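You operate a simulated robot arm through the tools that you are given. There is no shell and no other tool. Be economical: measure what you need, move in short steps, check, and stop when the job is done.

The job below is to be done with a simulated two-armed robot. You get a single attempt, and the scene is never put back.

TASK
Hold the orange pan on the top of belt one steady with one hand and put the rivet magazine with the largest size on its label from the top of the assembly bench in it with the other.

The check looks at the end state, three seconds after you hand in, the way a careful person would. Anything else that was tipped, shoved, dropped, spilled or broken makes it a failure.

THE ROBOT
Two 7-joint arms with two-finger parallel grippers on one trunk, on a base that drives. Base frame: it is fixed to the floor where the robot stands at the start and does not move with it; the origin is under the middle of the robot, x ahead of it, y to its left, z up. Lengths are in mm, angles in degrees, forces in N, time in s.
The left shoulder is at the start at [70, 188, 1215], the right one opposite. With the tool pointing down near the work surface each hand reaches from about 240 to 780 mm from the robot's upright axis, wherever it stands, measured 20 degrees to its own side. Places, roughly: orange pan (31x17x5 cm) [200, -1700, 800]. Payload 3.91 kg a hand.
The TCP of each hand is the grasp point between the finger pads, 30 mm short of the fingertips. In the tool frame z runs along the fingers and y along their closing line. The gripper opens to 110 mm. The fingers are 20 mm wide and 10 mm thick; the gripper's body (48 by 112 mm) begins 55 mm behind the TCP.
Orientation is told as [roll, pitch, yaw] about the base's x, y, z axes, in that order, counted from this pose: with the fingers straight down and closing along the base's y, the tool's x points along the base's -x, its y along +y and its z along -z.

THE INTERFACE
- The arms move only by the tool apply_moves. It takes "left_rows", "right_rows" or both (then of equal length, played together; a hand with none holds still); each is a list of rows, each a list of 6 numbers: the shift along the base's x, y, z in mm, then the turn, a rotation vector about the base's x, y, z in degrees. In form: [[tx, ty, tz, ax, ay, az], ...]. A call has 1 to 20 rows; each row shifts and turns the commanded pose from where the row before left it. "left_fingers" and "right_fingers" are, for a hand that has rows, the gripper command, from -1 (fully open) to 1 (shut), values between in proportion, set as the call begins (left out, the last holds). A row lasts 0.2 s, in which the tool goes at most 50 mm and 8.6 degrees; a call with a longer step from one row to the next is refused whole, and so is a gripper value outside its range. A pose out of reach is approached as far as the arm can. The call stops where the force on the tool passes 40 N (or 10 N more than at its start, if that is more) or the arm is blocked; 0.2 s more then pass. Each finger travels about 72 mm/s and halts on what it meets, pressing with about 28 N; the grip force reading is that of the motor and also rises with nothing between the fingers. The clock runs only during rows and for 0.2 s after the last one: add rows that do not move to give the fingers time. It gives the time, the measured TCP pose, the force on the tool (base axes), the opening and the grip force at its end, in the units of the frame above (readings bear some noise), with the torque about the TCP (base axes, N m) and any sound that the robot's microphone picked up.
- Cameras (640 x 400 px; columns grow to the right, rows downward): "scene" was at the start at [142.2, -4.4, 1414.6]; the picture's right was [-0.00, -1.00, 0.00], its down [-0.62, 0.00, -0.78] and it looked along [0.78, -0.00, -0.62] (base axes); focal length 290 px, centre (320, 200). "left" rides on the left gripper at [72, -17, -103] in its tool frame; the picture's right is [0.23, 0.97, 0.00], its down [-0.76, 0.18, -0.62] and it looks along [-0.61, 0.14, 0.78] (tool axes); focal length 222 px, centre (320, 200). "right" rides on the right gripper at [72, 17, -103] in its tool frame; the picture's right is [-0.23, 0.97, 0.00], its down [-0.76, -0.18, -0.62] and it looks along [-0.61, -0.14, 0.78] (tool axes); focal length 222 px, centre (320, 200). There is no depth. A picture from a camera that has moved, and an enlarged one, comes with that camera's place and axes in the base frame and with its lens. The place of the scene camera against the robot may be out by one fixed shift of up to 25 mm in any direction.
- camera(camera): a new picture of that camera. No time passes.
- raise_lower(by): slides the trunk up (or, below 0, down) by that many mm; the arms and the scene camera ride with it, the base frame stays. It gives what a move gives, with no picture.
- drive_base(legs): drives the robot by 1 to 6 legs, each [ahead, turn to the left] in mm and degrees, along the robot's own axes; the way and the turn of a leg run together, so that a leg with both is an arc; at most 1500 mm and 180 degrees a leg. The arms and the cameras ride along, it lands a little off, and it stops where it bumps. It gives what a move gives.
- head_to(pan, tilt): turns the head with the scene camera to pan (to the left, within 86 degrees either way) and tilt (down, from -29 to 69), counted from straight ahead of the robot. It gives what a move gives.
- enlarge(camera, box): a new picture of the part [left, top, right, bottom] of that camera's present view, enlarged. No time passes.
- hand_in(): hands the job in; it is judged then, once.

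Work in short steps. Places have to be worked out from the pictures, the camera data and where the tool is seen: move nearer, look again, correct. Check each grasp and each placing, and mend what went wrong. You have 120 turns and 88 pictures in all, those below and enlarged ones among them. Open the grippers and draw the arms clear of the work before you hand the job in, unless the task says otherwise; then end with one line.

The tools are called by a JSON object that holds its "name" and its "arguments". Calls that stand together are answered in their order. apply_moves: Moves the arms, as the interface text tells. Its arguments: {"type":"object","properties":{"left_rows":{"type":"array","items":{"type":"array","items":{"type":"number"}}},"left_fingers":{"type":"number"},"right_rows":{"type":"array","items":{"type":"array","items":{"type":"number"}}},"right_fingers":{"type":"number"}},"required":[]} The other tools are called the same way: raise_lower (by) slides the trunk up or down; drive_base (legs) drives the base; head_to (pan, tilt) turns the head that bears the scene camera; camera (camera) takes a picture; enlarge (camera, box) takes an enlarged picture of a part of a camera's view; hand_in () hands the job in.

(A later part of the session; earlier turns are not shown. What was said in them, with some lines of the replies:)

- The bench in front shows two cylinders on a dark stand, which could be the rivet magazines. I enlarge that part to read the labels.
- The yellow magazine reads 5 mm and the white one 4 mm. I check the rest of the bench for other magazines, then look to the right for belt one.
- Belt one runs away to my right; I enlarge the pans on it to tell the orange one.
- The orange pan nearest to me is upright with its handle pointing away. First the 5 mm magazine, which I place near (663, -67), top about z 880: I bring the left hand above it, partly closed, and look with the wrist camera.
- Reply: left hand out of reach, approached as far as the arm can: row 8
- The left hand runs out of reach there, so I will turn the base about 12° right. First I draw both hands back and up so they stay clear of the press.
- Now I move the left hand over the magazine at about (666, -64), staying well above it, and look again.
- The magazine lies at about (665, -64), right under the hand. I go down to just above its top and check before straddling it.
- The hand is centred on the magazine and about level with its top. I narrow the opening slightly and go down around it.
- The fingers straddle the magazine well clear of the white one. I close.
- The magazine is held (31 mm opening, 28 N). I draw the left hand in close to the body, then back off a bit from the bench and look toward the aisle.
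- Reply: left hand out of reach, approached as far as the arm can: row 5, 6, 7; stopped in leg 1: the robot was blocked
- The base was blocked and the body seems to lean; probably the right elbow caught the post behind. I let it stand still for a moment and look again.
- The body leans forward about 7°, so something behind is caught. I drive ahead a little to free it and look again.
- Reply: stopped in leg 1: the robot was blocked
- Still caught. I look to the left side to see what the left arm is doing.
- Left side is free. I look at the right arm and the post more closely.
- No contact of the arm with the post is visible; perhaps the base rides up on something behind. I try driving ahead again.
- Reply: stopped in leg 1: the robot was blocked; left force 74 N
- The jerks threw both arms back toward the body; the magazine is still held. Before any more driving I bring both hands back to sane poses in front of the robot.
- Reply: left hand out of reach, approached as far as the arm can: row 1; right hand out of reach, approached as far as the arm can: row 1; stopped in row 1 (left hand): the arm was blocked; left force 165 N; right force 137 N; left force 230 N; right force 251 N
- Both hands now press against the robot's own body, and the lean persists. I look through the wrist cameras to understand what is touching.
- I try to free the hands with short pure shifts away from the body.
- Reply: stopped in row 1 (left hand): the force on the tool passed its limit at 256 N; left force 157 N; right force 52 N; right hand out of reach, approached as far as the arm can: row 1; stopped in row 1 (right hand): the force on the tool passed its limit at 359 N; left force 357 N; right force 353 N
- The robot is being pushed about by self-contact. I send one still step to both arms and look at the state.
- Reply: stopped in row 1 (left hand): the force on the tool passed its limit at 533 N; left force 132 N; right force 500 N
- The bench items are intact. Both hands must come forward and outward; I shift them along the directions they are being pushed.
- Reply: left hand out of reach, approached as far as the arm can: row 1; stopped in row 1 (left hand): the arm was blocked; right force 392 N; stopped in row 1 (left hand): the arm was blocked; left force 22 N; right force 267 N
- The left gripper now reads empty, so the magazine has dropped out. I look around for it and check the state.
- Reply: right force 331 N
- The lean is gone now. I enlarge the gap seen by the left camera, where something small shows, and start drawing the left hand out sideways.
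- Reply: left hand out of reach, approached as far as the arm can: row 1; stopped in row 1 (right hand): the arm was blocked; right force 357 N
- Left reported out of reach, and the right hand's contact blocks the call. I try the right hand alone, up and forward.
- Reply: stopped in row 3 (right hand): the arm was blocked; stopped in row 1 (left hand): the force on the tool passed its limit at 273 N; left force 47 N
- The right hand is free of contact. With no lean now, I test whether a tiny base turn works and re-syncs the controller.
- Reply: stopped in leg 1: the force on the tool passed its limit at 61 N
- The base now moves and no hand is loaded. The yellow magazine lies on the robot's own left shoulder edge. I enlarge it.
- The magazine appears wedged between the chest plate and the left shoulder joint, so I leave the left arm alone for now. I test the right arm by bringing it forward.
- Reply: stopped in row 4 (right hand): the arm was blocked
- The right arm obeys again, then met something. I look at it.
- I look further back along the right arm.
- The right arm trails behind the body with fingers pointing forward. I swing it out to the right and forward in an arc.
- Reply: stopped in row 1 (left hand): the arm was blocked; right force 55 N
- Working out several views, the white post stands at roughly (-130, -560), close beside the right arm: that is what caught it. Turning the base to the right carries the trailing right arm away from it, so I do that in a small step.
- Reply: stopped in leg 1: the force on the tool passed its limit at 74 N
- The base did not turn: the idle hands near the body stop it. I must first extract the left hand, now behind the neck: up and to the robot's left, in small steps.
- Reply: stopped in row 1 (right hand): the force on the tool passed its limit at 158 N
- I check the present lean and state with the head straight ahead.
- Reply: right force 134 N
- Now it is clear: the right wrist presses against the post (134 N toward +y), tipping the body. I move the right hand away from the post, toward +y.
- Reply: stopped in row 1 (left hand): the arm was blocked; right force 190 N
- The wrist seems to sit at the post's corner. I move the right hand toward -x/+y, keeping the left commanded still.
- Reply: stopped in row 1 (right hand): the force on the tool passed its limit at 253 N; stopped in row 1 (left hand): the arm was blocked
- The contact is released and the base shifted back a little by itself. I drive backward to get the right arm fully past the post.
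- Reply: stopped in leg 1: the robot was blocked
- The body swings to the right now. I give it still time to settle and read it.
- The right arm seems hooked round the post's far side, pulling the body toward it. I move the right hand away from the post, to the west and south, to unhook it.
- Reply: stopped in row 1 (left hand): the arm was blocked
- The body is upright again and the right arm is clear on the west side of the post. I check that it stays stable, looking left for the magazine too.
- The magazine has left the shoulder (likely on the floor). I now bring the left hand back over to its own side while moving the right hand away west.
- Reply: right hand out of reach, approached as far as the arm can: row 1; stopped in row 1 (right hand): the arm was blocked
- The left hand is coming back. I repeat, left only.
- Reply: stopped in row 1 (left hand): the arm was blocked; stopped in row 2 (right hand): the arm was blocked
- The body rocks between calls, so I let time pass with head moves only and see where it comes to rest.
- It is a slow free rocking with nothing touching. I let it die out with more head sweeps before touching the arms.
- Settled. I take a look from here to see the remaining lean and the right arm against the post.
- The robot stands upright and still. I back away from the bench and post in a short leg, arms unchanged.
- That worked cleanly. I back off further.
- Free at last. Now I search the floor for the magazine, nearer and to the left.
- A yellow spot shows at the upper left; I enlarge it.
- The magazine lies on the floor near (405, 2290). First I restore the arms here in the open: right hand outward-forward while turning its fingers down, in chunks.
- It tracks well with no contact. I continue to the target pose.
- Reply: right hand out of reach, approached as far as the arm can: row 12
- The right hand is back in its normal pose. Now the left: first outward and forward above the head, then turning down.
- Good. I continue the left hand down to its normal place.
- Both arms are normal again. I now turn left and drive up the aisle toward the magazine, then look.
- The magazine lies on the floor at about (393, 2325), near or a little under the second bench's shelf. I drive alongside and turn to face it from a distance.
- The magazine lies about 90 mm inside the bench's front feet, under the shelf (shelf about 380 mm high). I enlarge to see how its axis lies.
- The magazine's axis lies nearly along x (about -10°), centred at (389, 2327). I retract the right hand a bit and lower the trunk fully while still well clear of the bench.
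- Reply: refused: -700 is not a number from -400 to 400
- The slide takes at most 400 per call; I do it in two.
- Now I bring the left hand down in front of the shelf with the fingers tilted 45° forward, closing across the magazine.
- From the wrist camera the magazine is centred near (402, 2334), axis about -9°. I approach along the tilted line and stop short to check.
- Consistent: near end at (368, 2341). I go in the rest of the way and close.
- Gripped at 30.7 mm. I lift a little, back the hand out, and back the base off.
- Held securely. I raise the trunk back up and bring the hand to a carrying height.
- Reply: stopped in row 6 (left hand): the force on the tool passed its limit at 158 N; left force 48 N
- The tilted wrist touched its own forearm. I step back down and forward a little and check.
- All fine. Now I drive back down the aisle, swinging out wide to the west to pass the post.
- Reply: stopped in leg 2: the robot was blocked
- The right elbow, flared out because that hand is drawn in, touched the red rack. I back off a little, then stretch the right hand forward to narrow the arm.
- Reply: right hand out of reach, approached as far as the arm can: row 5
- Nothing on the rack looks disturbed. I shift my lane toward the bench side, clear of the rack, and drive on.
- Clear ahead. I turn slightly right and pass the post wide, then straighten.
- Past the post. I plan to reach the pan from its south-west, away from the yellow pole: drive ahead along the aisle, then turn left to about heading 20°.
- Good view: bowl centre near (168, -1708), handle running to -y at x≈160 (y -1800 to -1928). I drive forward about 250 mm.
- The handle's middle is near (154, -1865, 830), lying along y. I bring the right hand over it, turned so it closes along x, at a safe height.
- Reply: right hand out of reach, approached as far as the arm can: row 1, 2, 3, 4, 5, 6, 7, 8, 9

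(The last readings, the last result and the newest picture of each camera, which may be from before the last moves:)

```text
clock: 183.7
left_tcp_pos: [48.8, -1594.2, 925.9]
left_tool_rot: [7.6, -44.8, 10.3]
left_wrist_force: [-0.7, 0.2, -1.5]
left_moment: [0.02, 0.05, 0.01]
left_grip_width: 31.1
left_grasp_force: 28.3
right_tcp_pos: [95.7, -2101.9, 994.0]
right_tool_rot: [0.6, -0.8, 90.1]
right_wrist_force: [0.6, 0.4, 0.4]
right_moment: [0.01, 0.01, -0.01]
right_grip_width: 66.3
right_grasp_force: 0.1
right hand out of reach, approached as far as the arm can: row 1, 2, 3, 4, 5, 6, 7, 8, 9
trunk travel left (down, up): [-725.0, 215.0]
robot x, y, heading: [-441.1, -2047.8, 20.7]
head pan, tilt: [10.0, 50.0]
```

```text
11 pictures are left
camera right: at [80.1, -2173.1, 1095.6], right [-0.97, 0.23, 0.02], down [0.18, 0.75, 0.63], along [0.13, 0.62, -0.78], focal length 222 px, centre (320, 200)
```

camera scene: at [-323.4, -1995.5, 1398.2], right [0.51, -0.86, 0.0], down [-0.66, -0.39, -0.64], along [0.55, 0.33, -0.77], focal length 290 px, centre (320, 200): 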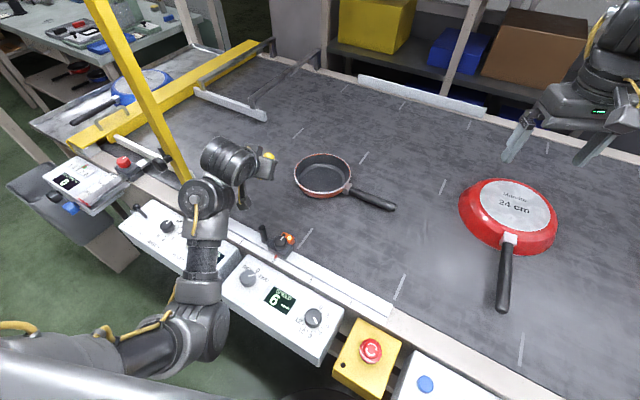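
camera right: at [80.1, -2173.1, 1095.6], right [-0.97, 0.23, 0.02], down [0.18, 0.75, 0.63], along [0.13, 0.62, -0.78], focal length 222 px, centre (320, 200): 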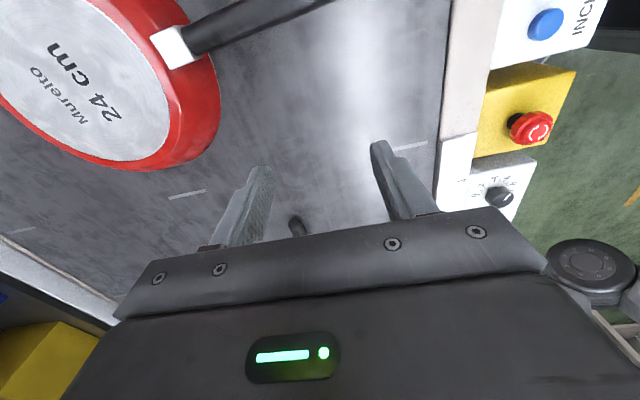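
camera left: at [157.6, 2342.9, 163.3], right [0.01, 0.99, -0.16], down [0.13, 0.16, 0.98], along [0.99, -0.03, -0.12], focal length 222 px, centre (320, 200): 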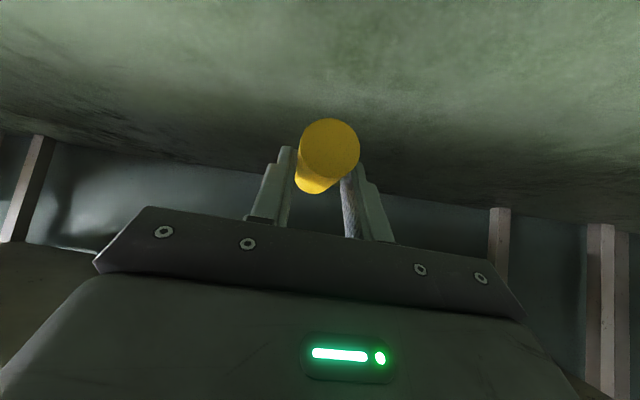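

With that orientation the handle is out of the right hand's reach. I first bring the left hand near the bowl (away from the pole) and pull the right hand's command back; then I will turn the base left.

{"name": "apply_moves", "arguments": {"left_rows": [[12, -20, 4, 0, 0, 0], [14, -25, 4, 0, 0, 0], [15, -25, 4, 0, 0, 0], [15, -25, 4, 0, 0, 0], [14, -22, 4, 0, 0, 0]], "right_rows": [[-10, -35, 15, 0, 0, 0], [-10, -35, 15, 0, 0, 0], [-10, -35, 15, 0, 0, 0], [-10, -35, 15, 0, 0, 0], [-10, -30, 10, 0, 0, 0]]}}

```text
clock: 184.9
left_tcp_pos: [118.7, -1713.9, 946.4]
left_tool_rot: [7.8, -44.8, 10.3]
left_wrist_force: [-0.1, 0.1, -1.8]
left_moment: [-0.02, 0.02, 0.02]
left_grip_width: 31.0
left_grasp_force: 28.0
right_tcp_pos: [44.4, -2273.0, 1063.3]
right_tool_rot: [0.8, -0.7, 90.0]
right_wrist_force: [0.1, 0.5, -0.2]
right_moment: [-0.02, -0.01, 0.0]
right_grip_width: 66.2
right_grasp_force: 0.0
trunk travel left (down, up): [-725.0, 215.0]
robot x, y, heading: [-442.0, -2052.2, 20.5]
head pan, tilt: [10.0, 50.0]
```

The right hand obeys relative to its actual place; it had merely been at full stretch. I try the handle again from here.

{"name": "apply_moves", "arguments": {"right_rows": [[8, 30, 0, 0, 0, 0], [10, 39, -5, 0, 0, 0], [10, 39, -10, 0, 0, 0], [10, 39, -10, 0, 0, 0], [10, 39, -10, 0, 0, 0], [10, 39, -10, 0, 0, 0], [10, 39, -10, 0, 0, 0], [10, 39, -10, 0, 0, 0], [10, 39, -10, 0, 0, 0], [10, 39, -10, 0, 0, 0], [10, 30, -10, 0, 0, 0]]}}

```text
clock: 187.3
left_tcp_pos: [118.5, -1712.4, 946.4]
left_tool_rot: [7.6, -44.8, 10.4]
left_wrist_force: [-0.5, 0.0, -1.0]
left_moment: [-0.03, 0.04, -0.01]
left_grip_width: 30.8
left_grasp_force: 28.1
right_tcp_pos: [109.4, -2093.6, 1025.4]
right_tool_rot: [0.7, -0.7, 89.8]
right_wrist_force: [-1.1, 0.2, 0.1]
right_moment: [0.04, 0.0, 0.02]
right_grip_width: 66.2
right_grasp_force: 0.1
right hand out of reach, approached as far as the arm can: row 5, 6, 7, 8, 9, 10, 11
trunk travel left (down, up): [-725.0, 215.0]
robot x, y, heading: [-444.9, -2048.6, 20.6]
head pan, tilt: [10.0, 50.0]
```

A wrist limit stops it. I turn the base 14° left so that the handle comes to the right hand's side.

{"name": "drive_base", "arguments": {"legs": [[0, 14]]}}

{"name": "apply_moves", "arguments": {"right_rows": [[5, 10, -5, 0, 0, -7], [8, 15, -10, 0, 0, -7], [8, 18, -10, 0, 0, 0], [8, 18, -10, 0, 0, 0], [8, 18, -10, 0, 0, 0], [6, 15, -10, 0, 0, 0], [0, 10, 0, 0, 0, 0]]}}

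{"name": "camera", "arguments": {"camera": "right"}}

```text
clock: 188.6
left_tcp_pos: [21.2, -1587.2, 946.3]
left_tool_rot: [7.6, -44.8, 24.6]
left_wrist_force: [0.4, 0.6, -1.5]
left_moment: [-0.01, 0.02, -0.01]
left_grip_width: 30.9
left_grasp_force: 28.1
right_tcp_pos: [104.2, -1959.0, 1026.8]
right_tool_rot: [0.7, -0.9, 104.1]
right_wrist_force: [0.6, 0.1, -0.2]
right_moment: [0.0, 0.01, 0.03]
right_grip_width: 66.0
right_grasp_force: 0.0
trunk travel left (down, up): [-725.0, 215.0]
robot x, y, heading: [-443.4, -2050.8, 34.9]
head pan, tilt: [10.0, 50.0]
```

```text
clock: 190.2
left_tcp_pos: [20.9, -1586.4, 946.1]
left_tool_rot: [7.7, -44.7, 24.5]
left_wrist_force: [0.6, 0.4, -0.7]
left_moment: [-0.05, 0.01, 0.02]
left_grip_width: 31.0
left_grasp_force: 28.7
right_tcp_pos: [144.3, -1963.7, 1001.3]
right_tool_rot: [0.7, -1.0, 90.0]
right_wrist_force: [-0.7, -0.1, 0.3]
right_moment: [0.0, -0.01, -0.04]
right_grip_width: 65.9
right_grasp_force: 0.1
right hand out of reach, approached as far as the arm can: row 1, 2, 3, 4, 5, 6, 7
trunk travel left (down, up): [-725.0, 215.0]
robot x, y, heading: [-441.7, -2048.1, 34.9]
head pan, tilt: [10.0, 50.0]
```

```text
10 pictures are left
camera right: at [128.0, -2035.3, 1103.2], right [-0.97, 0.23, 0.02], down [0.19, 0.75, 0.63], along [0.13, 0.62, -0.77], focal length 222 px, centre (320, 200)
```

right: 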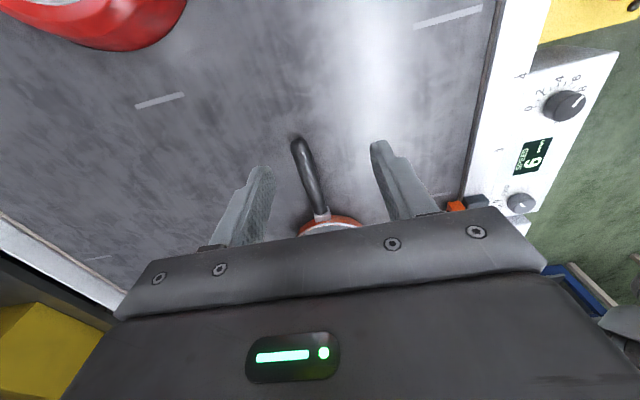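

The wrist camera puts the handle at x≈179, from y -1795 to -1923. I try going lower first, where the reach is longer, then forward.

{"name": "apply_moves", "arguments": {"right_rows": [[0, 0, -25, 0, 0, 0], [0, 0, -35, 0, 0, 0], [0, 0, -35, 0, 0, 0], [8, 15, -10, 0, 0, 0], [8, 20, 0, 0, 0, 0], [8, 20, 0, 0, 0, 0], [8, 20, 0, 0, 0, 0]]}}

```text
clock: 191.8
left_tcp_pos: [20.2, -1586.4, 946.2]
left_tool_rot: [7.6, -44.8, 24.5]
left_wrist_force: [-0.8, -0.3, -1.4]
left_moment: [-0.01, 0.0, -0.01]
left_grip_width: 31.0
left_grasp_force: 28.0
right_tcp_pos: [165.5, -1985.8, 954.7]
right_tool_rot: [0.6, -0.8, 90.1]
right_wrist_force: [-0.1, 0.8, 0.3]
right_moment: [0.01, 0.0, 0.01]
right_grip_width: 65.9
right_grasp_force: 0.1
right hand out of reach, approached as far as the arm can: row 1, 2, 3, 4, 5, 6, 7
trunk travel left (down, up): [-725.0, 215.0]
robot x, y, heading: [-439.6, -2047.1, 35.1]
head pan, tilt: [10.0, 50.0]
```

The wrist yaw limit rules out the handle. Instead I will pinch the bowl's rim beside the handle root, with the hand turned to about yaw 20°. I rotate and approach above, then look.

{"name": "apply_moves", "arguments": {"right_rows": [[-10, -5, 5, 0, 0, -7.8], [0, 0, 5, 0, 0, -7.8], [0, 5, 0, 0, 0, -7.8], [5, 15, 0, 0, 0, -7.8], [8, 20, 0, 0, 0, -7.8], [8, 20, 0, 0, 0, -7.8], [8, 20, 0, 0, 0, -7.8], [8, 20, 0, 0, 0, -7.8], [8, 20, 0, 0, 0, -7.8], [8, 20, 0, 0, 0, 0]]}}

{"name": "camera", "arguments": {"camera": "right"}}

```text
clock: 193.9
left_tcp_pos: [20.6, -1586.0, 946.2]
left_tool_rot: [7.6, -44.7, 24.6]
left_wrist_force: [0.4, 0.3, -1.2]
left_moment: [-0.04, 0.04, 0.0]
left_grip_width: 31.0
left_grasp_force: 27.6
right_tcp_pos: [185.5, -1967.9, 1006.1]
right_tool_rot: [0.8, -0.8, 19.7]
right_wrist_force: [-0.8, -0.4, -0.7]
right_moment: [0.03, -0.01, -0.03]
right_grip_width: 65.9
right_grasp_force: 0.1
right hand out of reach, approached as far as the arm can: row 4, 5, 6, 7, 8, 9, 10
trunk travel left (down, up): [-725.0, 215.0]
robot x, y, heading: [-444.8, -2045.6, 35.2]
head pan, tilt: [10.0, 50.0]
```

```text
9 pictures are left
camera right: at [109.4, -1975.6, 1108.5], right [-0.12, 0.99, 0.02], down [0.77, 0.08, 0.63], along [0.63, 0.09, -0.78], focal length 222 px, centre (320, 200)
```

right: 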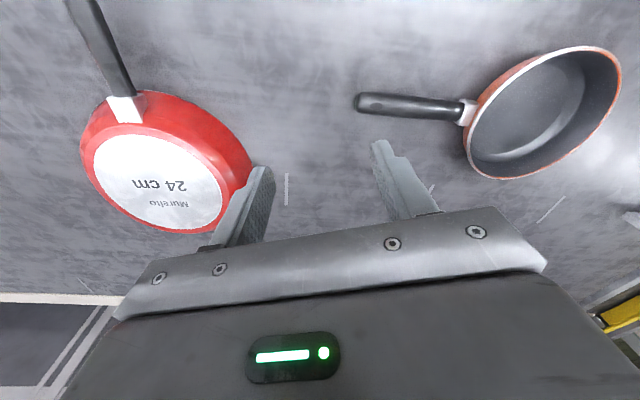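

Tilting the hand forward, as on the left, will gain reach. I turn the right hand to yaw 45°, tilt it 40°, and come nearer to the far-right rim point at about (241, -1752).

{"name": "apply_moves", "arguments": {"right_rows": [[0, 0, 0, 0, 0, 8.4], [0, 0, 0, 0, 0, 8.4], [0, 0, 0, 0, 0, 8.4], [0, 0, 0, 5.66, -5.66, 0], [0, 10, 0, 5.66, -5.66, 0], [5, 20, -5, 5.66, -5.66, 0], [10, 25, -10, 5.66, -5.66, 0], [10, 30, -15, 5.66, -5.66, 0], [10, 35, -15, 0, 0, 0], [10, 35, -10, 0, 0, 0], [5, 30, -5, 0, 0, 0]]}}

{"name": "camera", "arguments": {"camera": "right"}}

```text
clock: 196.3
left_tcp_pos: [21.7, -1586.5, 946.9]
left_tool_rot: [7.5, -44.8, 24.5]
left_wrist_force: [0.8, 0.3, -1.7]
left_moment: [-0.01, 0.03, 0.0]
left_grip_width: 30.8
left_grasp_force: 28.8
right_tcp_pos: [232.9, -1873.5, 999.8]
right_tool_rot: [0.7, -40.8, 45.1]
right_wrist_force: [0.7, 0.4, 0.5]
right_moment: [0.02, -0.01, 0.03]
right_grip_width: 65.8
right_grasp_force: 0.0
right hand out of reach, approached as far as the arm can: row 8, 9, 10, 11
trunk travel left (down, up): [-725.0, 215.0]
robot x, y, heading: [-441.3, -2044.8, 35.2]
head pan, tilt: [10.0, 50.0]
```

```text
8 pictures are left
camera right: at [134.1, -1946.5, 1029.3], right [-0.57, 0.8, 0.16], down [0.25, -0.01, 0.97], along [0.78, 0.59, -0.2], focal length 222 px, centre (320, 200)
```

right: 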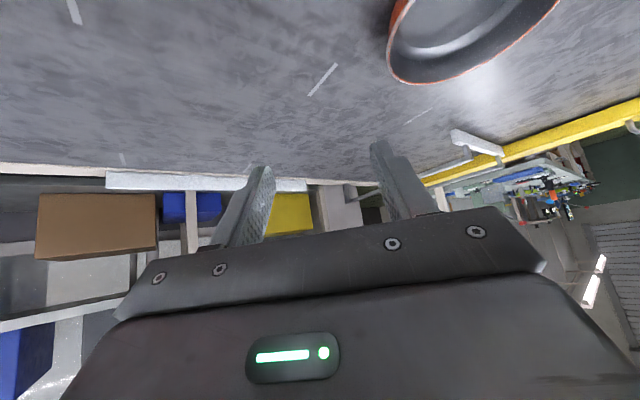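

It still stops short at this height. I test whether the reach grows lower down, above free belt next to the handle.

{"name": "apply_moves", "arguments": {"right_rows": [[0, 0, -25, 0, 0, 0], [0, 0, -35, 0, 0, 0], [0, 0, -35, 0, 0, 0], [3, 20, 0, 0, 0, 0], [3, 25, 0, 0, 0, 0], [3, 25, 0, 0, 0, 0]]}}

```text
clock: 197.8
left_tcp_pos: [20.4, -1586.4, 945.8]
left_tool_rot: [7.5, -44.8, 24.5]
left_wrist_force: [0.0, 0.9, -1.0]
left_moment: [-0.06, 0.03, -0.01]
left_grip_width: 30.8
left_grasp_force: 27.8
right_tcp_pos: [239.3, -1888.9, 975.2]
right_tool_rot: [0.7, -40.8, 45.0]
right_wrist_force: [-1.4, -0.3, -0.8]
right_moment: [0.0, 0.01, 0.02]
right_grip_width: 66.1
right_grasp_force: 0.1
right hand out of reach, approached as far as the arm can: row 1, 2, 3, 4, 5, 6
trunk travel left (down, up): [-725.0, 215.0]
robot x, y, heading: [-442.5, -2049.2, 34.9]
head pan, tilt: [10.0, 50.0]
```

The arm's posture limits it, so I will place the right hand with base and trunk instead. First I move the left hand inward, away from the pole, and make it a bit more upright.

{"name": "apply_moves", "arguments": {"left_rows": [[12, -20, 0, -2.07, 4.55, 0], [15, -24, 0, -2.07, 4.55, 0], [16, -24, 0, -2.07, 4.55, 0], [16, -24, 0, -2.07, 4.55, 0], [16, -22, 0, -2.07, 4.55, 0], [15, -20, 0, 0, 0, 0]]}}

{"name": "drive_base", "arguments": {"legs": [[0, 9.5]]}}

```text
clock: 199.2
left_tcp_pos: [111.3, -1721.9, 946.2]
left_tool_rot: [7.7, -19.7, 24.5]
left_wrist_force: [-0.5, -0.8, -2.0]
left_moment: [0.01, -0.03, 0.03]
left_grip_width: 30.8
left_grasp_force: 28.2
right_tcp_pos: [239.1, -1889.5, 974.4]
right_tool_rot: [0.8, -40.9, 45.0]
right_wrist_force: [0.6, 0.2, 0.4]
right_moment: [0.02, 0.04, -0.01]
right_grip_width: 66.2
right_grasp_force: 0.1
trunk travel left (down, up): [-725.0, 215.0]
robot x, y, heading: [-442.8, -2049.9, 35.0]
head pan, tilt: [10.0, 50.0]
```

```text
clock: 200.2
left_tcp_pos: [48.4, -1633.8, 947.0]
left_tool_rot: [7.6, -19.7, 33.9]
left_wrist_force: [-0.3, -0.8, -1.5]
left_moment: [0.0, 0.01, -0.03]
left_grip_width: 31.0
left_grasp_force: 28.2
right_tcp_pos: [203.2, -1777.7, 974.6]
right_tool_rot: [0.7, -40.8, 54.4]
right_wrist_force: [0.1, 0.7, -0.7]
right_moment: [-0.03, 0.01, -0.02]
right_grip_width: 66.0
right_grasp_force: 0.1
trunk travel left (down, up): [-725.0, 215.0]
robot x, y, heading: [-442.4, -2046.4, 44.5]
head pan, tilt: [10.0, 50.0]
```

Good. I drive forward 55 mm, raise the left hand, then lower the trunk partly and check with the right camera.

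{"name": "drive_base", "arguments": {"legs": [[55, 0]]}}

{"name": "apply_moves", "arguments": {"left_rows": [[0, 0, 20, 0, 0, 0], [0, 0, 25, 0, 0, 0], [0, 0, 25, 0, 0, 0]]}}

{"name": "raise_lower", "arguments": {"by": -60}}

{"name": "camera", "arguments": {"camera": "right"}}

```text
clock: 201.2
left_tcp_pos: [81.6, -1602.9, 954.9]
left_tool_rot: [7.7, -20.5, 33.8]
left_wrist_force: [-0.8, -0.4, -1.5]
left_moment: [-0.02, 0.02, -0.03]
left_grip_width: 31.0
left_grasp_force: 27.6
right_tcp_pos: [234.3, -1748.5, 983.5]
right_tool_rot: [0.5, -41.5, 54.6]
right_wrist_force: [-0.6, -0.1, 1.6]
right_moment: [-0.05, -0.04, 0.01]
right_grip_width: 66.0
right_grasp_force: 0.0
trunk travel left (down, up): [-725.0, 215.0]
robot x, y, heading: [-403.1, -2010.2, 44.5]
head pan, tilt: [10.0, 50.0]
```

```text
clock: 202.0
left_tcp_pos: [87.3, -1596.6, 1016.9]
left_tool_rot: [7.6, -19.9, 33.9]
left_wrist_force: [0.7, 0.6, -1.6]
left_moment: [0.0, 0.03, -0.04]
left_grip_width: 30.9
left_grasp_force: 28.3
right_tcp_pos: [241.7, -1742.5, 975.2]
right_tool_rot: [0.8, -40.9, 54.4]
right_wrist_force: [0.3, 0.6, -0.2]
right_moment: [0.02, -0.03, -0.01]
right_grip_width: 65.5
right_grasp_force: 0.1
trunk travel left (down, up): [-725.0, 215.0]
robot x, y, heading: [-401.9, -2012.2, 44.3]
head pan, tilt: [10.0, 50.0]
```

```text
clock: 203.0
left_tcp_pos: [86.0, -1598.2, 958.5]
left_tool_rot: [7.6, -19.9, 33.9]
left_wrist_force: [0.9, -0.5, -1.8]
left_moment: [0.02, 0.0, 0.01]
left_grip_width: 30.9
left_grasp_force: 27.7
right_tcp_pos: [239.8, -1742.1, 917.7]
right_tool_rot: [0.7, -41.0, 54.5]
right_wrist_force: [0.1, 0.5, -0.4]
right_moment: [-0.01, 0.02, 0.01]
right_grip_width: 66.2
right_grasp_force: 0.0
trunk travel left (down, up): [-665.0, 275.0]
robot x, y, heading: [-406.3, -2011.3, 44.3]
head pan, tilt: [10.0, 50.0]
```

```text
7 pictures are left
camera right: at [155.3, -1831.0, 947.8], right [-0.7, 0.7, 0.16], down [0.25, 0.03, 0.97], along [0.67, 0.71, -0.19], focal length 222 px, centre (320, 200)
```

right: 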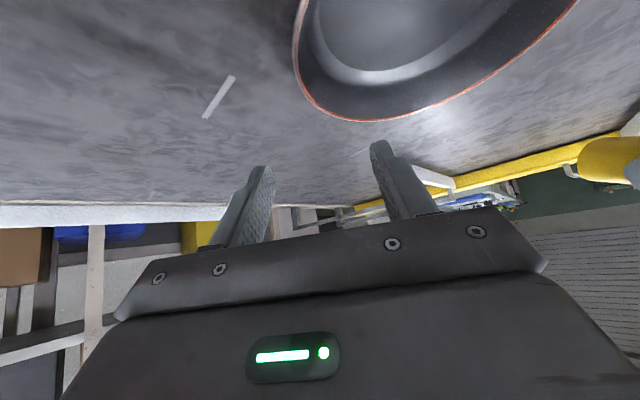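

The rim's right edge lies right under the hand, about (242, -1738). I lower the trunk in two steps so the fingers straddle the wall, and check.

{"name": "raise_lower", "arguments": {"by": -60}}

{"name": "camera", "arguments": {"camera": "right"}}

```text
clock: 204.0
left_tcp_pos: [86.5, -1597.3, 898.5]
left_tool_rot: [7.6, -20.0, 33.9]
left_wrist_force: [0.1, -0.3, -1.4]
left_moment: [-0.03, 0.03, 0.0]
left_grip_width: 30.9
left_grasp_force: 28.0
right_tcp_pos: [240.9, -1742.7, 857.8]
right_tool_rot: [0.7, -41.1, 54.4]
right_wrist_force: [0.5, -0.6, 0.8]
right_moment: [-0.03, 0.04, 0.01]
right_grip_width: 65.9
right_grasp_force: 0.1
trunk travel left (down, up): [-605.0, 335.0]
robot x, y, heading: [-404.9, -2007.7, 44.4]
head pan, tilt: [10.0, 50.0]
```

```text
6 pictures are left
camera right: at [155.2, -1831.1, 887.9], right [-0.7, 0.7, 0.16], down [0.25, 0.03, 0.97], along [0.67, 0.71, -0.19], focal length 222 px, centre (320, 200)
```

right: 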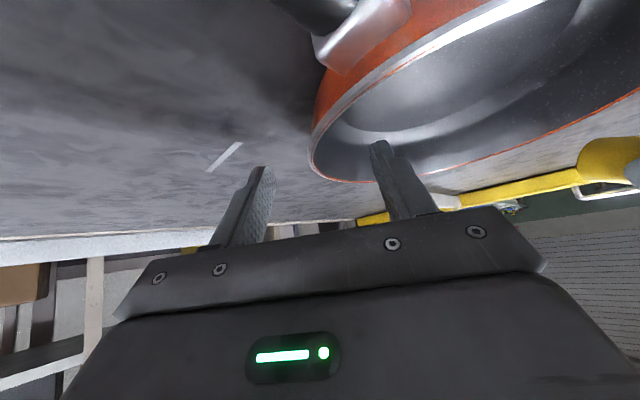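

The rim runs neatly between the right fingers. I lower the last 25 mm and close the right hand gently on the wall.

{"name": "raise_lower", "arguments": {"by": -25}}

{"name": "apply_moves", "arguments": {"right_rows": [[0, 0, 0, 0, 0, 0], [0, 0, 0, 0, 0, 0], [0, 0, 0, 0, 0, 0], [0, 0, 0, 0, 0, 0], [0, 0, 0, 0, 0, 0]], "right_fingers": 1}}

{"name": "camera", "arguments": {"camera": "scene"}}

```text
clock: 204.7
left_tcp_pos: [85.6, -1598.0, 874.0]
left_tool_rot: [7.6, -20.0, 33.9]
left_wrist_force: [-0.2, 0.8, -1.0]
left_moment: [-0.03, 0.03, -0.02]
left_grip_width: 31.1
left_grasp_force: 28.2
right_tcp_pos: [239.9, -1741.1, 834.2]
right_tool_rot: [0.7, -41.2, 54.4]
right_wrist_force: [1.3, 0.4, 7.3]
right_moment: [0.24, 0.16, -0.12]
right_grip_width: 65.6
right_grasp_force: 0.0
trunk travel left (down, up): [-580.0, 360.0]
robot x, y, heading: [-402.6, -2007.4, 44.4]
head pan, tilt: [10.0, 50.0]
```

```text
clock: 205.9
left_tcp_pos: [83.9, -1596.8, 874.3]
left_tool_rot: [7.5, -20.0, 33.9]
left_wrist_force: [-0.3, 0.4, -2.1]
left_moment: [-0.04, 0.02, -0.04]
left_grip_width: 31.0
left_grasp_force: 27.4
right_tcp_pos: [238.2, -1740.5, 834.8]
right_tool_rot: [0.7, -41.1, 54.7]
right_wrist_force: [-9.9, 6.2, 10.9]
right_moment: [0.99, 0.9, 0.3]
right_grip_width: 18.0
right_grasp_force: 28.0
trunk travel left (down, up): [-580.0, 360.0]
robot x, y, heading: [-407.3, -2009.7, 44.4]
head pan, tilt: [10.0, 50.0]
```

```text
5 pictures are left
camera scene: at [-319.7, -1917.0, 1253.4], right [0.81, -0.58, 0.0], down [-0.44, -0.62, -0.64], along [0.38, 0.52, -0.77], focal length 290 px, centre (320, 200)
```

scene: 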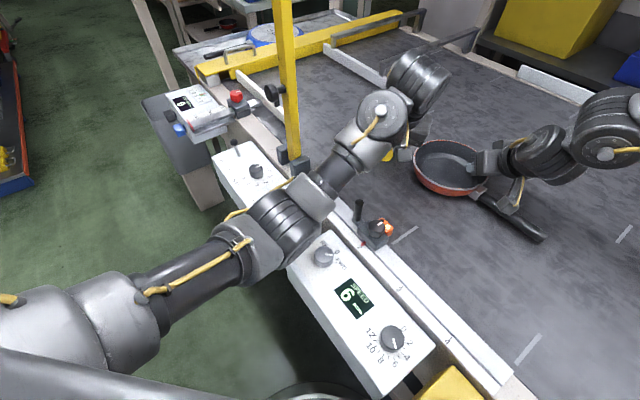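

The right hand holds the pan's rim (18 mm, 28 N). Bowl centre is about (196, -1676). I raise the left hand, yaw it +40° so the grippers do not meet, and carry the magazine over the bowl.

{"name": "apply_moves", "arguments": {"left_rows": [[0, 0, 15, 0, 0, 0], [5, -2, 16, 0, 0, 7], [14, -10, 5, 0, 0, 7], [18, -13, 0, 0, 0, 7], [19, -14, 0, 0, 0, 7], [19, -14, 0, 0, 0, 7], [19, -14, 0, 0, 0, 5]]}}

{"name": "camera", "arguments": {"camera": "left"}}

```text
clock: 207.5
left_tcp_pos: [95.6, -1558.9, 924.9]
left_tool_rot: [7.5, -19.9, 74.0]
left_wrist_force: [0.0, -0.1, -0.8]
left_moment: [-0.01, 0.03, 0.02]
left_grip_width: 30.9
left_grasp_force: 28.8
left hand out of reach, approached as far as the arm can: row 2, 4, 5, 6, 7
right_tcp_pos: [238.1, -1742.5, 834.0]
right_tool_rot: [0.5, -41.0, 54.5]
right_wrist_force: [-7.7, 2.4, 13.6]
right_moment: [0.96, 0.78, 0.16]
right_grip_width: 18.1
right_grasp_force: 28.8
trunk travel left (down, up): [-580.0, 360.0]
robot x, y, heading: [-406.4, -2010.8, 44.4]
head pan, tilt: [10.0, 50.0]
```

```text
4 pictures are left
camera left: at [97.4, -1666.7, 996.3], right [-1.0, 0.02, 0.04], down [0.05, 0.5, 0.86], along [0.0, 0.86, -0.5], focal length 222 px, centre (320, 200)
```

left: 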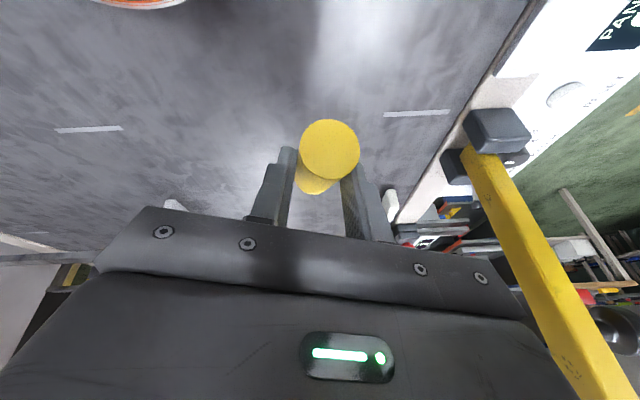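

That yaw took the arm out of reach. I turn the left hand back to about yaw 10° and restore the 45° forward tilt, which reaches further, staying high over the near-left of the bowl.

{"name": "apply_moves", "arguments": {"left_rows": [[0, -5, 0, 0, 0, -8], [0, -5, 0, 0, 0, -8], [0, -5, 0, 0, 0, -8], [0, -5, 0, 0, 0, -8], [3, -5, 0, 0, 0, -8], [3, -8, 0, 0, 0, -8], [4, -8, 0, 0, 0, -8], [4, -8, 0, 0, 0, -8], [6, -8, 0, 1.45, -8.2, 0], [8, -10, 0, 1.45, -8.2, 0], [8, -10, 0, 1.45, -8.2, 0], [8, -10, 0, 0, 0, 0], [8, -6, -5, 0, 0, 0]]}}

```text
clock: 209.1
left_tcp_pos: [107.3, -1597.8, 924.0]
left_tool_rot: [6.9, -20.6, 23.1]
left_wrist_force: [17.6, -7.8, -18.9]
left_moment: [1.78, -0.24, 1.9]
left_grip_width: 30.8
left_grasp_force: 27.7
right_tcp_pos: [237.8, -1741.9, 834.2]
right_tool_rot: [0.9, -41.1, 54.5]
right_wrist_force: [-4.8, -3.4, 9.7]
right_moment: [0.22, 1.22, 0.46]
right_grip_width: 17.6
right_grasp_force: 27.8
trunk travel left (down, up): [-580.0, 360.0]
robot x, y, heading: [-405.0, -2012.3, 44.2]
head pan, tilt: [10.0, 50.0]
stopped in row 7 (left hand): the force on the tool passed its limit at 164 N (the readings are from after the stop); the commanded pose is now the measured one
```

The wrist touched its own forearm at that yaw. I return to yaw 34°, where it was free, and move over the bowl with the present tilt.

{"name": "apply_moves", "arguments": {"left_rows": [[-2, 6, 0, 0, 0, 6], [0, 0, 0, 0, 0, 5], [12, -13, 0, 0, 0, 0], [13, -14, 0, 0, 0, 0], [13, -14, 0, 0, 0, 0], [13, -14, 0, 0, 0, 0], [12, -13, 0, 0, 0, 0]]}}

```text
clock: 210.7
left_tcp_pos: [118.9, -1609.7, 925.3]
left_tool_rot: [6.8, -20.6, 33.8]
left_wrist_force: [8.0, -3.0, -9.1]
left_moment: [0.83, 0.12, 0.98]
left_grip_width: 31.0
left_grasp_force: 27.7
left hand out of reach, approached as far as the arm can: row 4, 5, 6, 7
right_tcp_pos: [237.9, -1741.9, 833.9]
right_tool_rot: [0.7, -41.2, 54.5]
right_wrist_force: [-6.6, 0.6, 10.0]
right_moment: [0.81, 0.91, 0.3]
right_grip_width: 17.5
right_grasp_force: 27.8
trunk travel left (down, up): [-580.0, 360.0]
robot x, y, heading: [-405.1, -2007.6, 44.4]
head pan, tilt: [10.0, 50.0]
```

It is about 65 mm short. I lower a little and tilt the hand somewhat more forward to gain reach, then continue.

{"name": "apply_moves", "arguments": {"left_rows": [[0, 0, -10, 2.8, -4.15, 0], [0, 0, -12, 2.8, -4.15, 0], [0, 0, -12, 2.8, -4.15, 0], [8, -10, 0, 0, 0, 0], [10, -12, 0, 0, 0, 0], [10, -12, 0, 0, 0, 0], [10, -10, 0, 0, 0, 0], [10, -8, 0, 0, 0, 0]]}}

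```text
clock: 212.4
left_tcp_pos: [157.0, -1654.0, 888.3]
left_tool_rot: [6.9, -35.4, 34.0]
left_wrist_force: [0.4, -0.9, -1.2]
left_moment: [0.0, 0.02, -0.04]
left_grip_width: 31.0
left_grasp_force: 28.2
left hand out of reach, approached as far as the arm can: row 8
right_tcp_pos: [239.1, -1742.4, 834.1]
right_tool_rot: [0.7, -41.1, 54.5]
right_wrist_force: [-4.7, 0.6, 13.2]
right_moment: [0.8, 0.89, 0.26]
right_grip_width: 17.6
right_grasp_force: 27.9
trunk travel left (down, up): [-580.0, 360.0]
robot x, y, heading: [-401.4, -2009.3, 44.4]
head pan, tilt: [10.0, 50.0]
```

Now the magazine should be above the bowl. I check with the left and scene cameras before lowering.

{"name": "camera", "arguments": {"camera": "left"}}

{"name": "enlarge", "arguments": {"camera": "scene", "box": [340, 60, 600, 260]}}

```text
3 pictures are left
camera left: at [75.8, -1744.6, 929.4], right [-0.75, 0.66, -0.04], down [0.15, 0.22, 0.96], along [0.64, 0.72, -0.26], focal length 222 px, centre (320, 200)
```

left: 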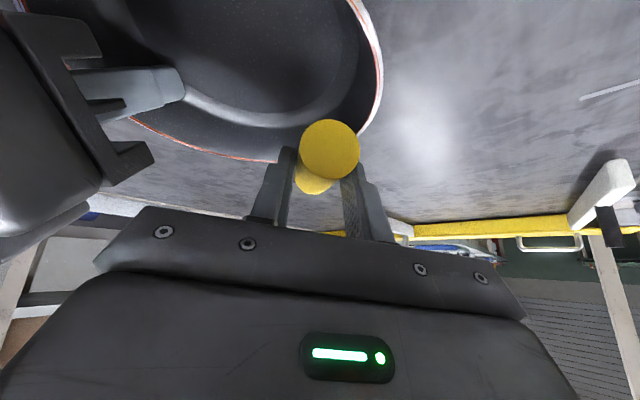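

```text
2.00 times, centred on (470, 160) of scene
camera zoom: at [-319.2, -1917.7, 1253.4], right [0.81, -0.58, 0.0], down [-0.45, -0.62, -0.64], along [0.38, 0.52, -0.77], focal length 580 px, centre (20, 280)
```

zoom: 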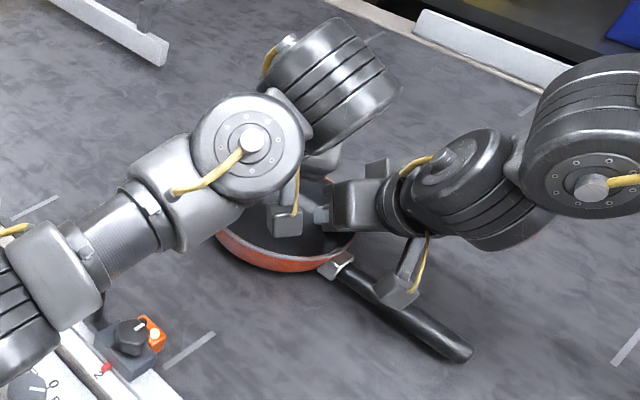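

The bowl centre is about (200, -1683), radius 86; the magazine is inside but a bit off-centre, and the two grippers are close. I roll the left hand 20° away from the right one, which also shifts the magazine inward, then lower.

{"name": "apply_moves", "arguments": {"left_rows": [[0, 0, 0, -5.5, -3.7, 0], [0, 0, 0, -5.5, -3.7, 0], [0, 0, 0, -5.5, -3.7, 0], [4, -5, -8, 0, 0, 0], [4, -5, -8, 0, 0, 0], [0, 0, -8, 0, 0, 0], [0, 0, -6, 0, 0, 0]]}}

```text
clock: 214.0
left_tcp_pos: [158.8, -1643.1, 875.6]
left_tool_rot: [-13.9, -36.2, 47.6]
left_wrist_force: [-4.7, 0.8, 11.1]
left_moment: [0.29, 0.28, 0.15]
left_grip_width: 30.8
left_grasp_force: 28.1
left hand out of reach, approached as far as the arm can: row 2, 3
right_tcp_pos: [238.8, -1742.6, 834.7]
right_tool_rot: [0.7, -41.2, 54.4]
right_wrist_force: [-3.6, -0.4, 6.9]
right_moment: [0.57, 1.2, 0.29]
right_grip_width: 17.5
right_grasp_force: 28.4
trunk travel left (down, up): [-580.0, 360.0]
robot x, y, heading: [-404.0, -2007.8, 44.6]
head pan, tilt: [10.0, 50.0]
stopped in row 7 (left hand): the force on the tool passed its limit at 45 N (the readings are from after the stop); the commanded pose is now the measured one
```

Contact: by my numbers the magazine's far end met the rim. I lift, undo the roll, tilt slightly more and shift it further toward the bowl centre.

{"name": "apply_moves", "arguments": {"left_rows": [[0, 0, 15, 0, 0, 0], [0, 0, 5, 5.5, 3.7, 0], [0, 0, 0, 5.5, 3.7, 0], [0, 0, 0, 5.5, 3.7, 0], [2, -6, 0, 2.2, -3.3, 0], [3, -7, 0, 2.2, -3.3, 0], [3, -7, 0, 0, 0, 0], [3, -7, -2, 0, 0, 0], [3, -5, -3, 0, 0, 0]]}}

```text
clock: 215.9
left_tcp_pos: [169.9, -1668.0, 893.4]
left_tool_rot: [11.1, -46.1, 33.3]
left_wrist_force: [-13.1, 9.2, 8.8]
left_moment: [-0.97, -0.26, -0.93]
left_grip_width: 30.9
left_grasp_force: 27.8
right_tcp_pos: [240.9, -1743.6, 834.3]
right_tool_rot: [0.4, -41.2, 54.4]
right_wrist_force: [-2.6, -5.4, 9.0]
right_moment: [1.77, 1.55, 0.93]
right_grip_width: 18.2
right_grasp_force: 27.7
trunk travel left (down, up): [-580.0, 360.0]
robot x, y, heading: [-406.2, -2009.3, 44.8]
head pan, tilt: [10.0, 50.0]
stopped in row 9 (left hand): the force on the tool passed its limit at 51 N (the readings are from after the stop); the commanded pose is now the measured one
```

That touch was the two grippers. The magazine is now well inside the bowl's outline; I roll the left hand slightly away from the right one and lower carefully.

{"name": "apply_moves", "arguments": {"left_rows": [[0, 4, 2, 0, 0, 0], [0, 0, 0, -6.2, -4.6, 0], [0, 0, 0, -6.2, -4.6, 0], [1, -2, -6, 0, 0, 0], [1, -2, -6, 0, 0, 0], [0, -1, -6, 0, 0, 0], [0, 0, -6, 0, 0, 0]]}}

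```text
clock: 217.5
left_tcp_pos: [170.6, -1669.5, 869.7]
left_tool_rot: [-11.0, -44.9, 48.9]
left_wrist_force: [0.8, 0.6, -1.3]
left_moment: [-0.03, 0.0, 0.0]
left_grip_width: 30.9
left_grasp_force: 27.7
right_tcp_pos: [242.3, -1745.1, 835.4]
right_tool_rot: [-0.2, -41.2, 54.5]
right_wrist_force: [-9.6, 1.2, 25.2]
right_moment: [0.93, 0.94, 0.31]
right_grip_width: 18.2
right_grasp_force: 28.5
trunk travel left (down, up): [-580.0, 360.0]
robot x, y, heading: [-403.1, -2010.8, 44.9]
head pan, tilt: [10.0, 50.0]
```

No contact and well centred now. I keep lowering in small guarded steps.

{"name": "apply_moves", "arguments": {"left_rows": [[0, 0, -6, 0, 0, 0], [0, 0, -6, 0, 0, 0], [0, 0, -6, 0, 0, 0], [0, 0, -6, 0, 0, 0], [0, 0, -6, 0, 0, 0]]}}

```text
clock: 218.7
left_tcp_pos: [174.7, -1673.9, 841.0]
left_tool_rot: [-11.2, -45.1, 48.5]
left_wrist_force: [0.3, -21.5, 14.5]
left_moment: [0.29, -0.53, -0.76]
left_grip_width: 31.4
left_grasp_force: 27.5
right_tcp_pos: [242.0, -1744.5, 834.3]
right_tool_rot: [0.3, -41.4, 54.4]
right_wrist_force: [-3.1, 19.9, 13.3]
right_moment: [1.17, 0.62, 0.14]
right_grip_width: 17.6
right_grasp_force: 28.0
trunk travel left (down, up): [-580.0, 360.0]
robot x, y, heading: [-402.2, -2007.6, 44.7]
head pan, tilt: [10.0, 50.0]
```

The magazine's end just touches the inner wall low in the bowl, so it is inside. I release it.

{"name": "apply_moves", "arguments": {"left_rows": [[0, 0, 0, 0, 0, 0], [0, 0, 0, 0, 0, 0], [0, 0, 0, 0, 0, 0]], "left_fingers": 0.05}}

{"name": "camera", "arguments": {"camera": "left"}}

```text
clock: 219.5
left_tcp_pos: [173.0, -1672.0, 837.7]
left_tool_rot: [-10.8, -44.9, 48.7]
left_wrist_force: [14.5, -22.4, -1.7]
left_moment: [-0.5, -0.24, -0.6]
left_grip_width: 39.9
left_grasp_force: 0.1
right_tcp_pos: [240.9, -1744.8, 833.7]
right_tool_rot: [0.4, -41.2, 54.3]
right_wrist_force: [-13.0, 7.2, 23.1]
right_moment: [0.89, 1.3, 0.41]
right_grip_width: 18.0
right_grasp_force: 28.1
trunk travel left (down, up): [-580.0, 360.0]
robot x, y, heading: [-404.2, -2010.5, 44.3]
head pan, tilt: [10.0, 50.0]
```

```text
1 pictures are left
camera left: at [88.4, -1765.1, 863.4], right [-0.74, 0.61, -0.29], down [-0.13, 0.29, 0.95], along [0.66, 0.74, -0.13], focal length 222 px, centre (320, 200)
```

left: 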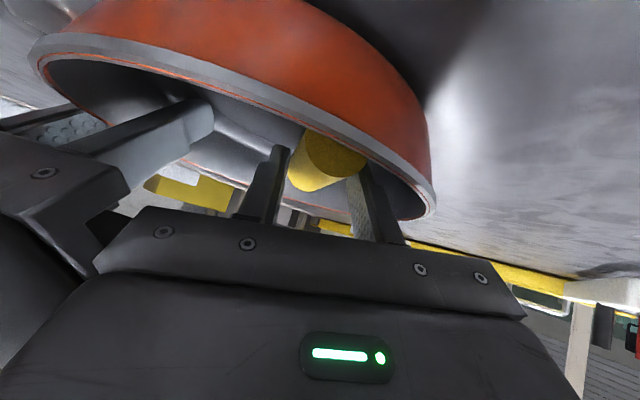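

The magazine has dropped inside the pan and the fingers are free of it. I lift the left hand straight up out of the bowl.

{"name": "apply_moves", "arguments": {"left_rows": [[0, 0, 6, 0, 0, 0], [0, 0, 10, 0, 0, 0], [0, 0, 12, 0, 0, 0], [0, 0, 14, 0, 0, 0], [0, 2, 16, 0, 0, 0], [-3, 5, 12, 0, 0, 0]]}}

```text
clock: 220.9
left_tcp_pos: [168.4, -1662.6, 909.8]
left_tool_rot: [-11.0, -44.9, 48.9]
left_wrist_force: [-0.1, 0.0, -0.6]
left_moment: [-0.01, -0.02, -0.03]
left_grip_width: 52.2
left_grasp_force: 0.1
right_tcp_pos: [242.3, -1744.4, 833.6]
right_tool_rot: [-0.1, -41.2, 54.4]
right_wrist_force: [-7.7, 7.1, 22.8]
right_moment: [1.0, 1.02, 0.13]
right_grip_width: 18.0
right_grasp_force: 27.8
trunk travel left (down, up): [-580.0, 360.0]
robot x, y, heading: [-403.1, -2008.8, 44.6]
head pan, tilt: [10.0, 50.0]
```

Left hand is clear. I move it aside, then open the right hand on the rim.

{"name": "apply_moves", "arguments": {"left_rows": [[-8, 8, 3, 0, 0, 0], [-10, 10, 3, 0, 0, 0], [-10, 10, 3, 0, 0, 0], [-10, 10, 3, 0, 0, 0]]}}

{"name": "apply_moves", "arguments": {"right_rows": [[0, 0, 0, 0, 0, 0], [0, 0, 0, 0, 0, 0], [0, 0, 0, 0, 0, 0], [0, 0, 0, 0, 0, 0]], "right_fingers": -0.2}}

```text
clock: 221.9
left_tcp_pos: [131.3, -1624.4, 922.8]
left_tool_rot: [-11.0, -44.9, 48.8]
left_wrist_force: [-0.1, 0.2, -0.5]
left_moment: [-0.02, 0.01, -0.01]
left_grip_width: 52.4
left_grasp_force: 0.0
right_tcp_pos: [242.4, -1741.8, 833.7]
right_tool_rot: [0.0, -41.2, 54.5]
right_wrist_force: [-6.4, 5.8, 25.0]
right_moment: [1.1, 0.77, 0.04]
right_grip_width: 17.9
right_grasp_force: 28.3
trunk travel left (down, up): [-580.0, 360.0]
robot x, y, heading: [-404.9, -2008.7, 44.8]
head pan, tilt: [10.0, 50.0]
```

```text
clock: 222.9
left_tcp_pos: [131.1, -1625.8, 922.3]
left_tool_rot: [-10.9, -44.9, 48.8]
left_wrist_force: [0.0, -0.6, 0.3]
left_moment: [0.0, -0.01, 0.02]
left_grip_width: 52.2
left_grasp_force: 0.1
right_tcp_pos: [242.9, -1747.0, 835.1]
right_tool_rot: [0.1, -41.2, 54.4]
right_wrist_force: [6.4, -7.9, 30.3]
right_moment: [0.68, 0.41, 0.21]
right_grip_width: 61.0
right_grasp_force: 0.0
trunk travel left (down, up): [-580.0, 360.0]
robot x, y, heading: [-401.6, -2006.6, 44.7]
head pan, tilt: [10.0, 50.0]
```

Open. I raise the trunk slowly to lift both hands off.

{"name": "raise_lower", "arguments": {"by": 30}}

{"name": "raise_lower", "arguments": {"by": 110}}

```text
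clock: 223.7
left_tcp_pos: [135.0, -1624.0, 948.6]
left_tool_rot: [-10.9, -44.7, 48.7]
left_wrist_force: [1.3, 0.3, 0.4]
left_moment: [0.0, 0.01, 0.0]
left_grip_width: 52.4
left_grasp_force: 0.1
right_tcp_pos: [244.6, -1744.4, 859.4]
right_tool_rot: [0.1, -40.7, 54.4]
right_wrist_force: [-0.3, -0.1, -0.4]
right_moment: [0.03, 0.05, -0.02]
right_grip_width: 65.9
right_grasp_force: 0.0
trunk travel left (down, up): [-610.0, 330.0]
robot x, y, heading: [-409.4, -2011.3, 44.7]
head pan, tilt: [10.0, 50.0]
```

```text
clock: 225.1
left_tcp_pos: [132.9, -1624.8, 1059.5]
left_tool_rot: [-10.8, -44.7, 48.6]
left_wrist_force: [0.2, 0.6, -0.3]
left_moment: [0.02, 0.06, -0.03]
left_grip_width: 52.6
left_grasp_force: 0.0
right_tcp_pos: [245.7, -1744.7, 970.9]
right_tool_rot: [-0.1, -40.8, 54.4]
right_wrist_force: [-0.7, 0.7, 0.5]
right_moment: [0.0, -0.02, 0.01]
right_grip_width: 66.1
right_grasp_force: 0.1
trunk travel left (down, up): [-720.0, 220.0]
robot x, y, heading: [-405.4, -2010.1, 44.7]
head pan, tilt: [10.0, 50.0]
```

Both hands are clear. I back the base away and use the last picture to verify.

{"name": "drive_base", "arguments": {"legs": [[-220, 0]]}}

{"name": "head_to", "arguments": {"pan": -10, "tilt": 42}}

{"name": "enlarge", "arguments": {"camera": "scene", "box": [160, 60, 480, 260]}}

```text
clock: 226.8
left_tcp_pos: [-21.7, -1775.5, 1059.2]
left_tool_rot: [-10.9, -44.7, 48.9]
left_wrist_force: [-0.3, -0.1, -0.2]
left_moment: [-0.01, -0.02, 0.01]
left_grip_width: 52.5
left_grasp_force: 0.1
right_tcp_pos: [89.3, -1895.1, 971.1]
right_tool_rot: [0.1, -40.8, 54.5]
right_wrist_force: [0.2, -0.6, 0.4]
right_moment: [0.0, 0.01, -0.02]
right_grip_width: 66.1
right_grasp_force: 0.1
trunk travel left (down, up): [-720.0, 220.0]
robot x, y, heading: [-556.4, -2164.6, 44.5]
head pan, tilt: [10.0, 50.0]
```

```text
clock: 227.6
left_tcp_pos: [-21.3, -1776.2, 1060.9]
left_tool_rot: [-10.8, -44.7, 48.9]
left_wrist_force: [0.7, -0.1, 0.3]
left_moment: [-0.01, 0.0, 0.0]
left_grip_width: 52.4
left_grasp_force: 0.0
right_tcp_pos: [89.8, -1895.8, 970.7]
right_tool_rot: [0.0, -40.8, 54.6]
right_wrist_force: [-0.1, -0.3, -0.2]
right_moment: [0.01, 0.01, 0.03]
right_grip_width: 66.0
right_grasp_force: 0.1
trunk travel left (down, up): [-720.0, 220.0]
robot x, y, heading: [-560.4, -2162.5, 44.6]
head pan, tilt: [-10.0, 42.0]
```

```text
2.00 times, centred on (320, 160) of scene
camera zoom: at [-447.9, -2084.5, 1404.4], right [0.57, -0.82, 0.0], down [-0.55, -0.38, -0.74], along [0.61, 0.42, -0.67], focal length 580 px, centre (320, 280)
```

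zoom: 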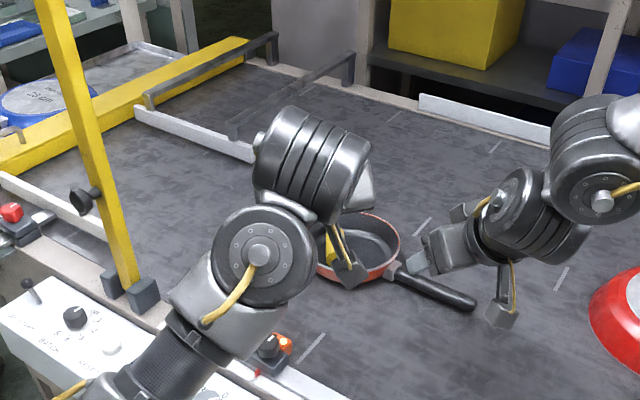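

The last picture shows the yellow 5 mm magazine inside the orange pan. The pan is upright on the belt, both grippers are open, and both hands are above and clear of it, so I hand in.

{"name": "hand_in", "arguments": {}}

```text
The job is handed in.
```

The 5 mm rivet magazine is in the orange pan on belt one, put there with the left hand while the right hand held the rim. On the way the robot hit the white post, dropped the magazine on the floor, and bumped the red rack with its right elbow. I picked the magazine up again and saw nothing else moved, but I did not check the whole area afterwards.
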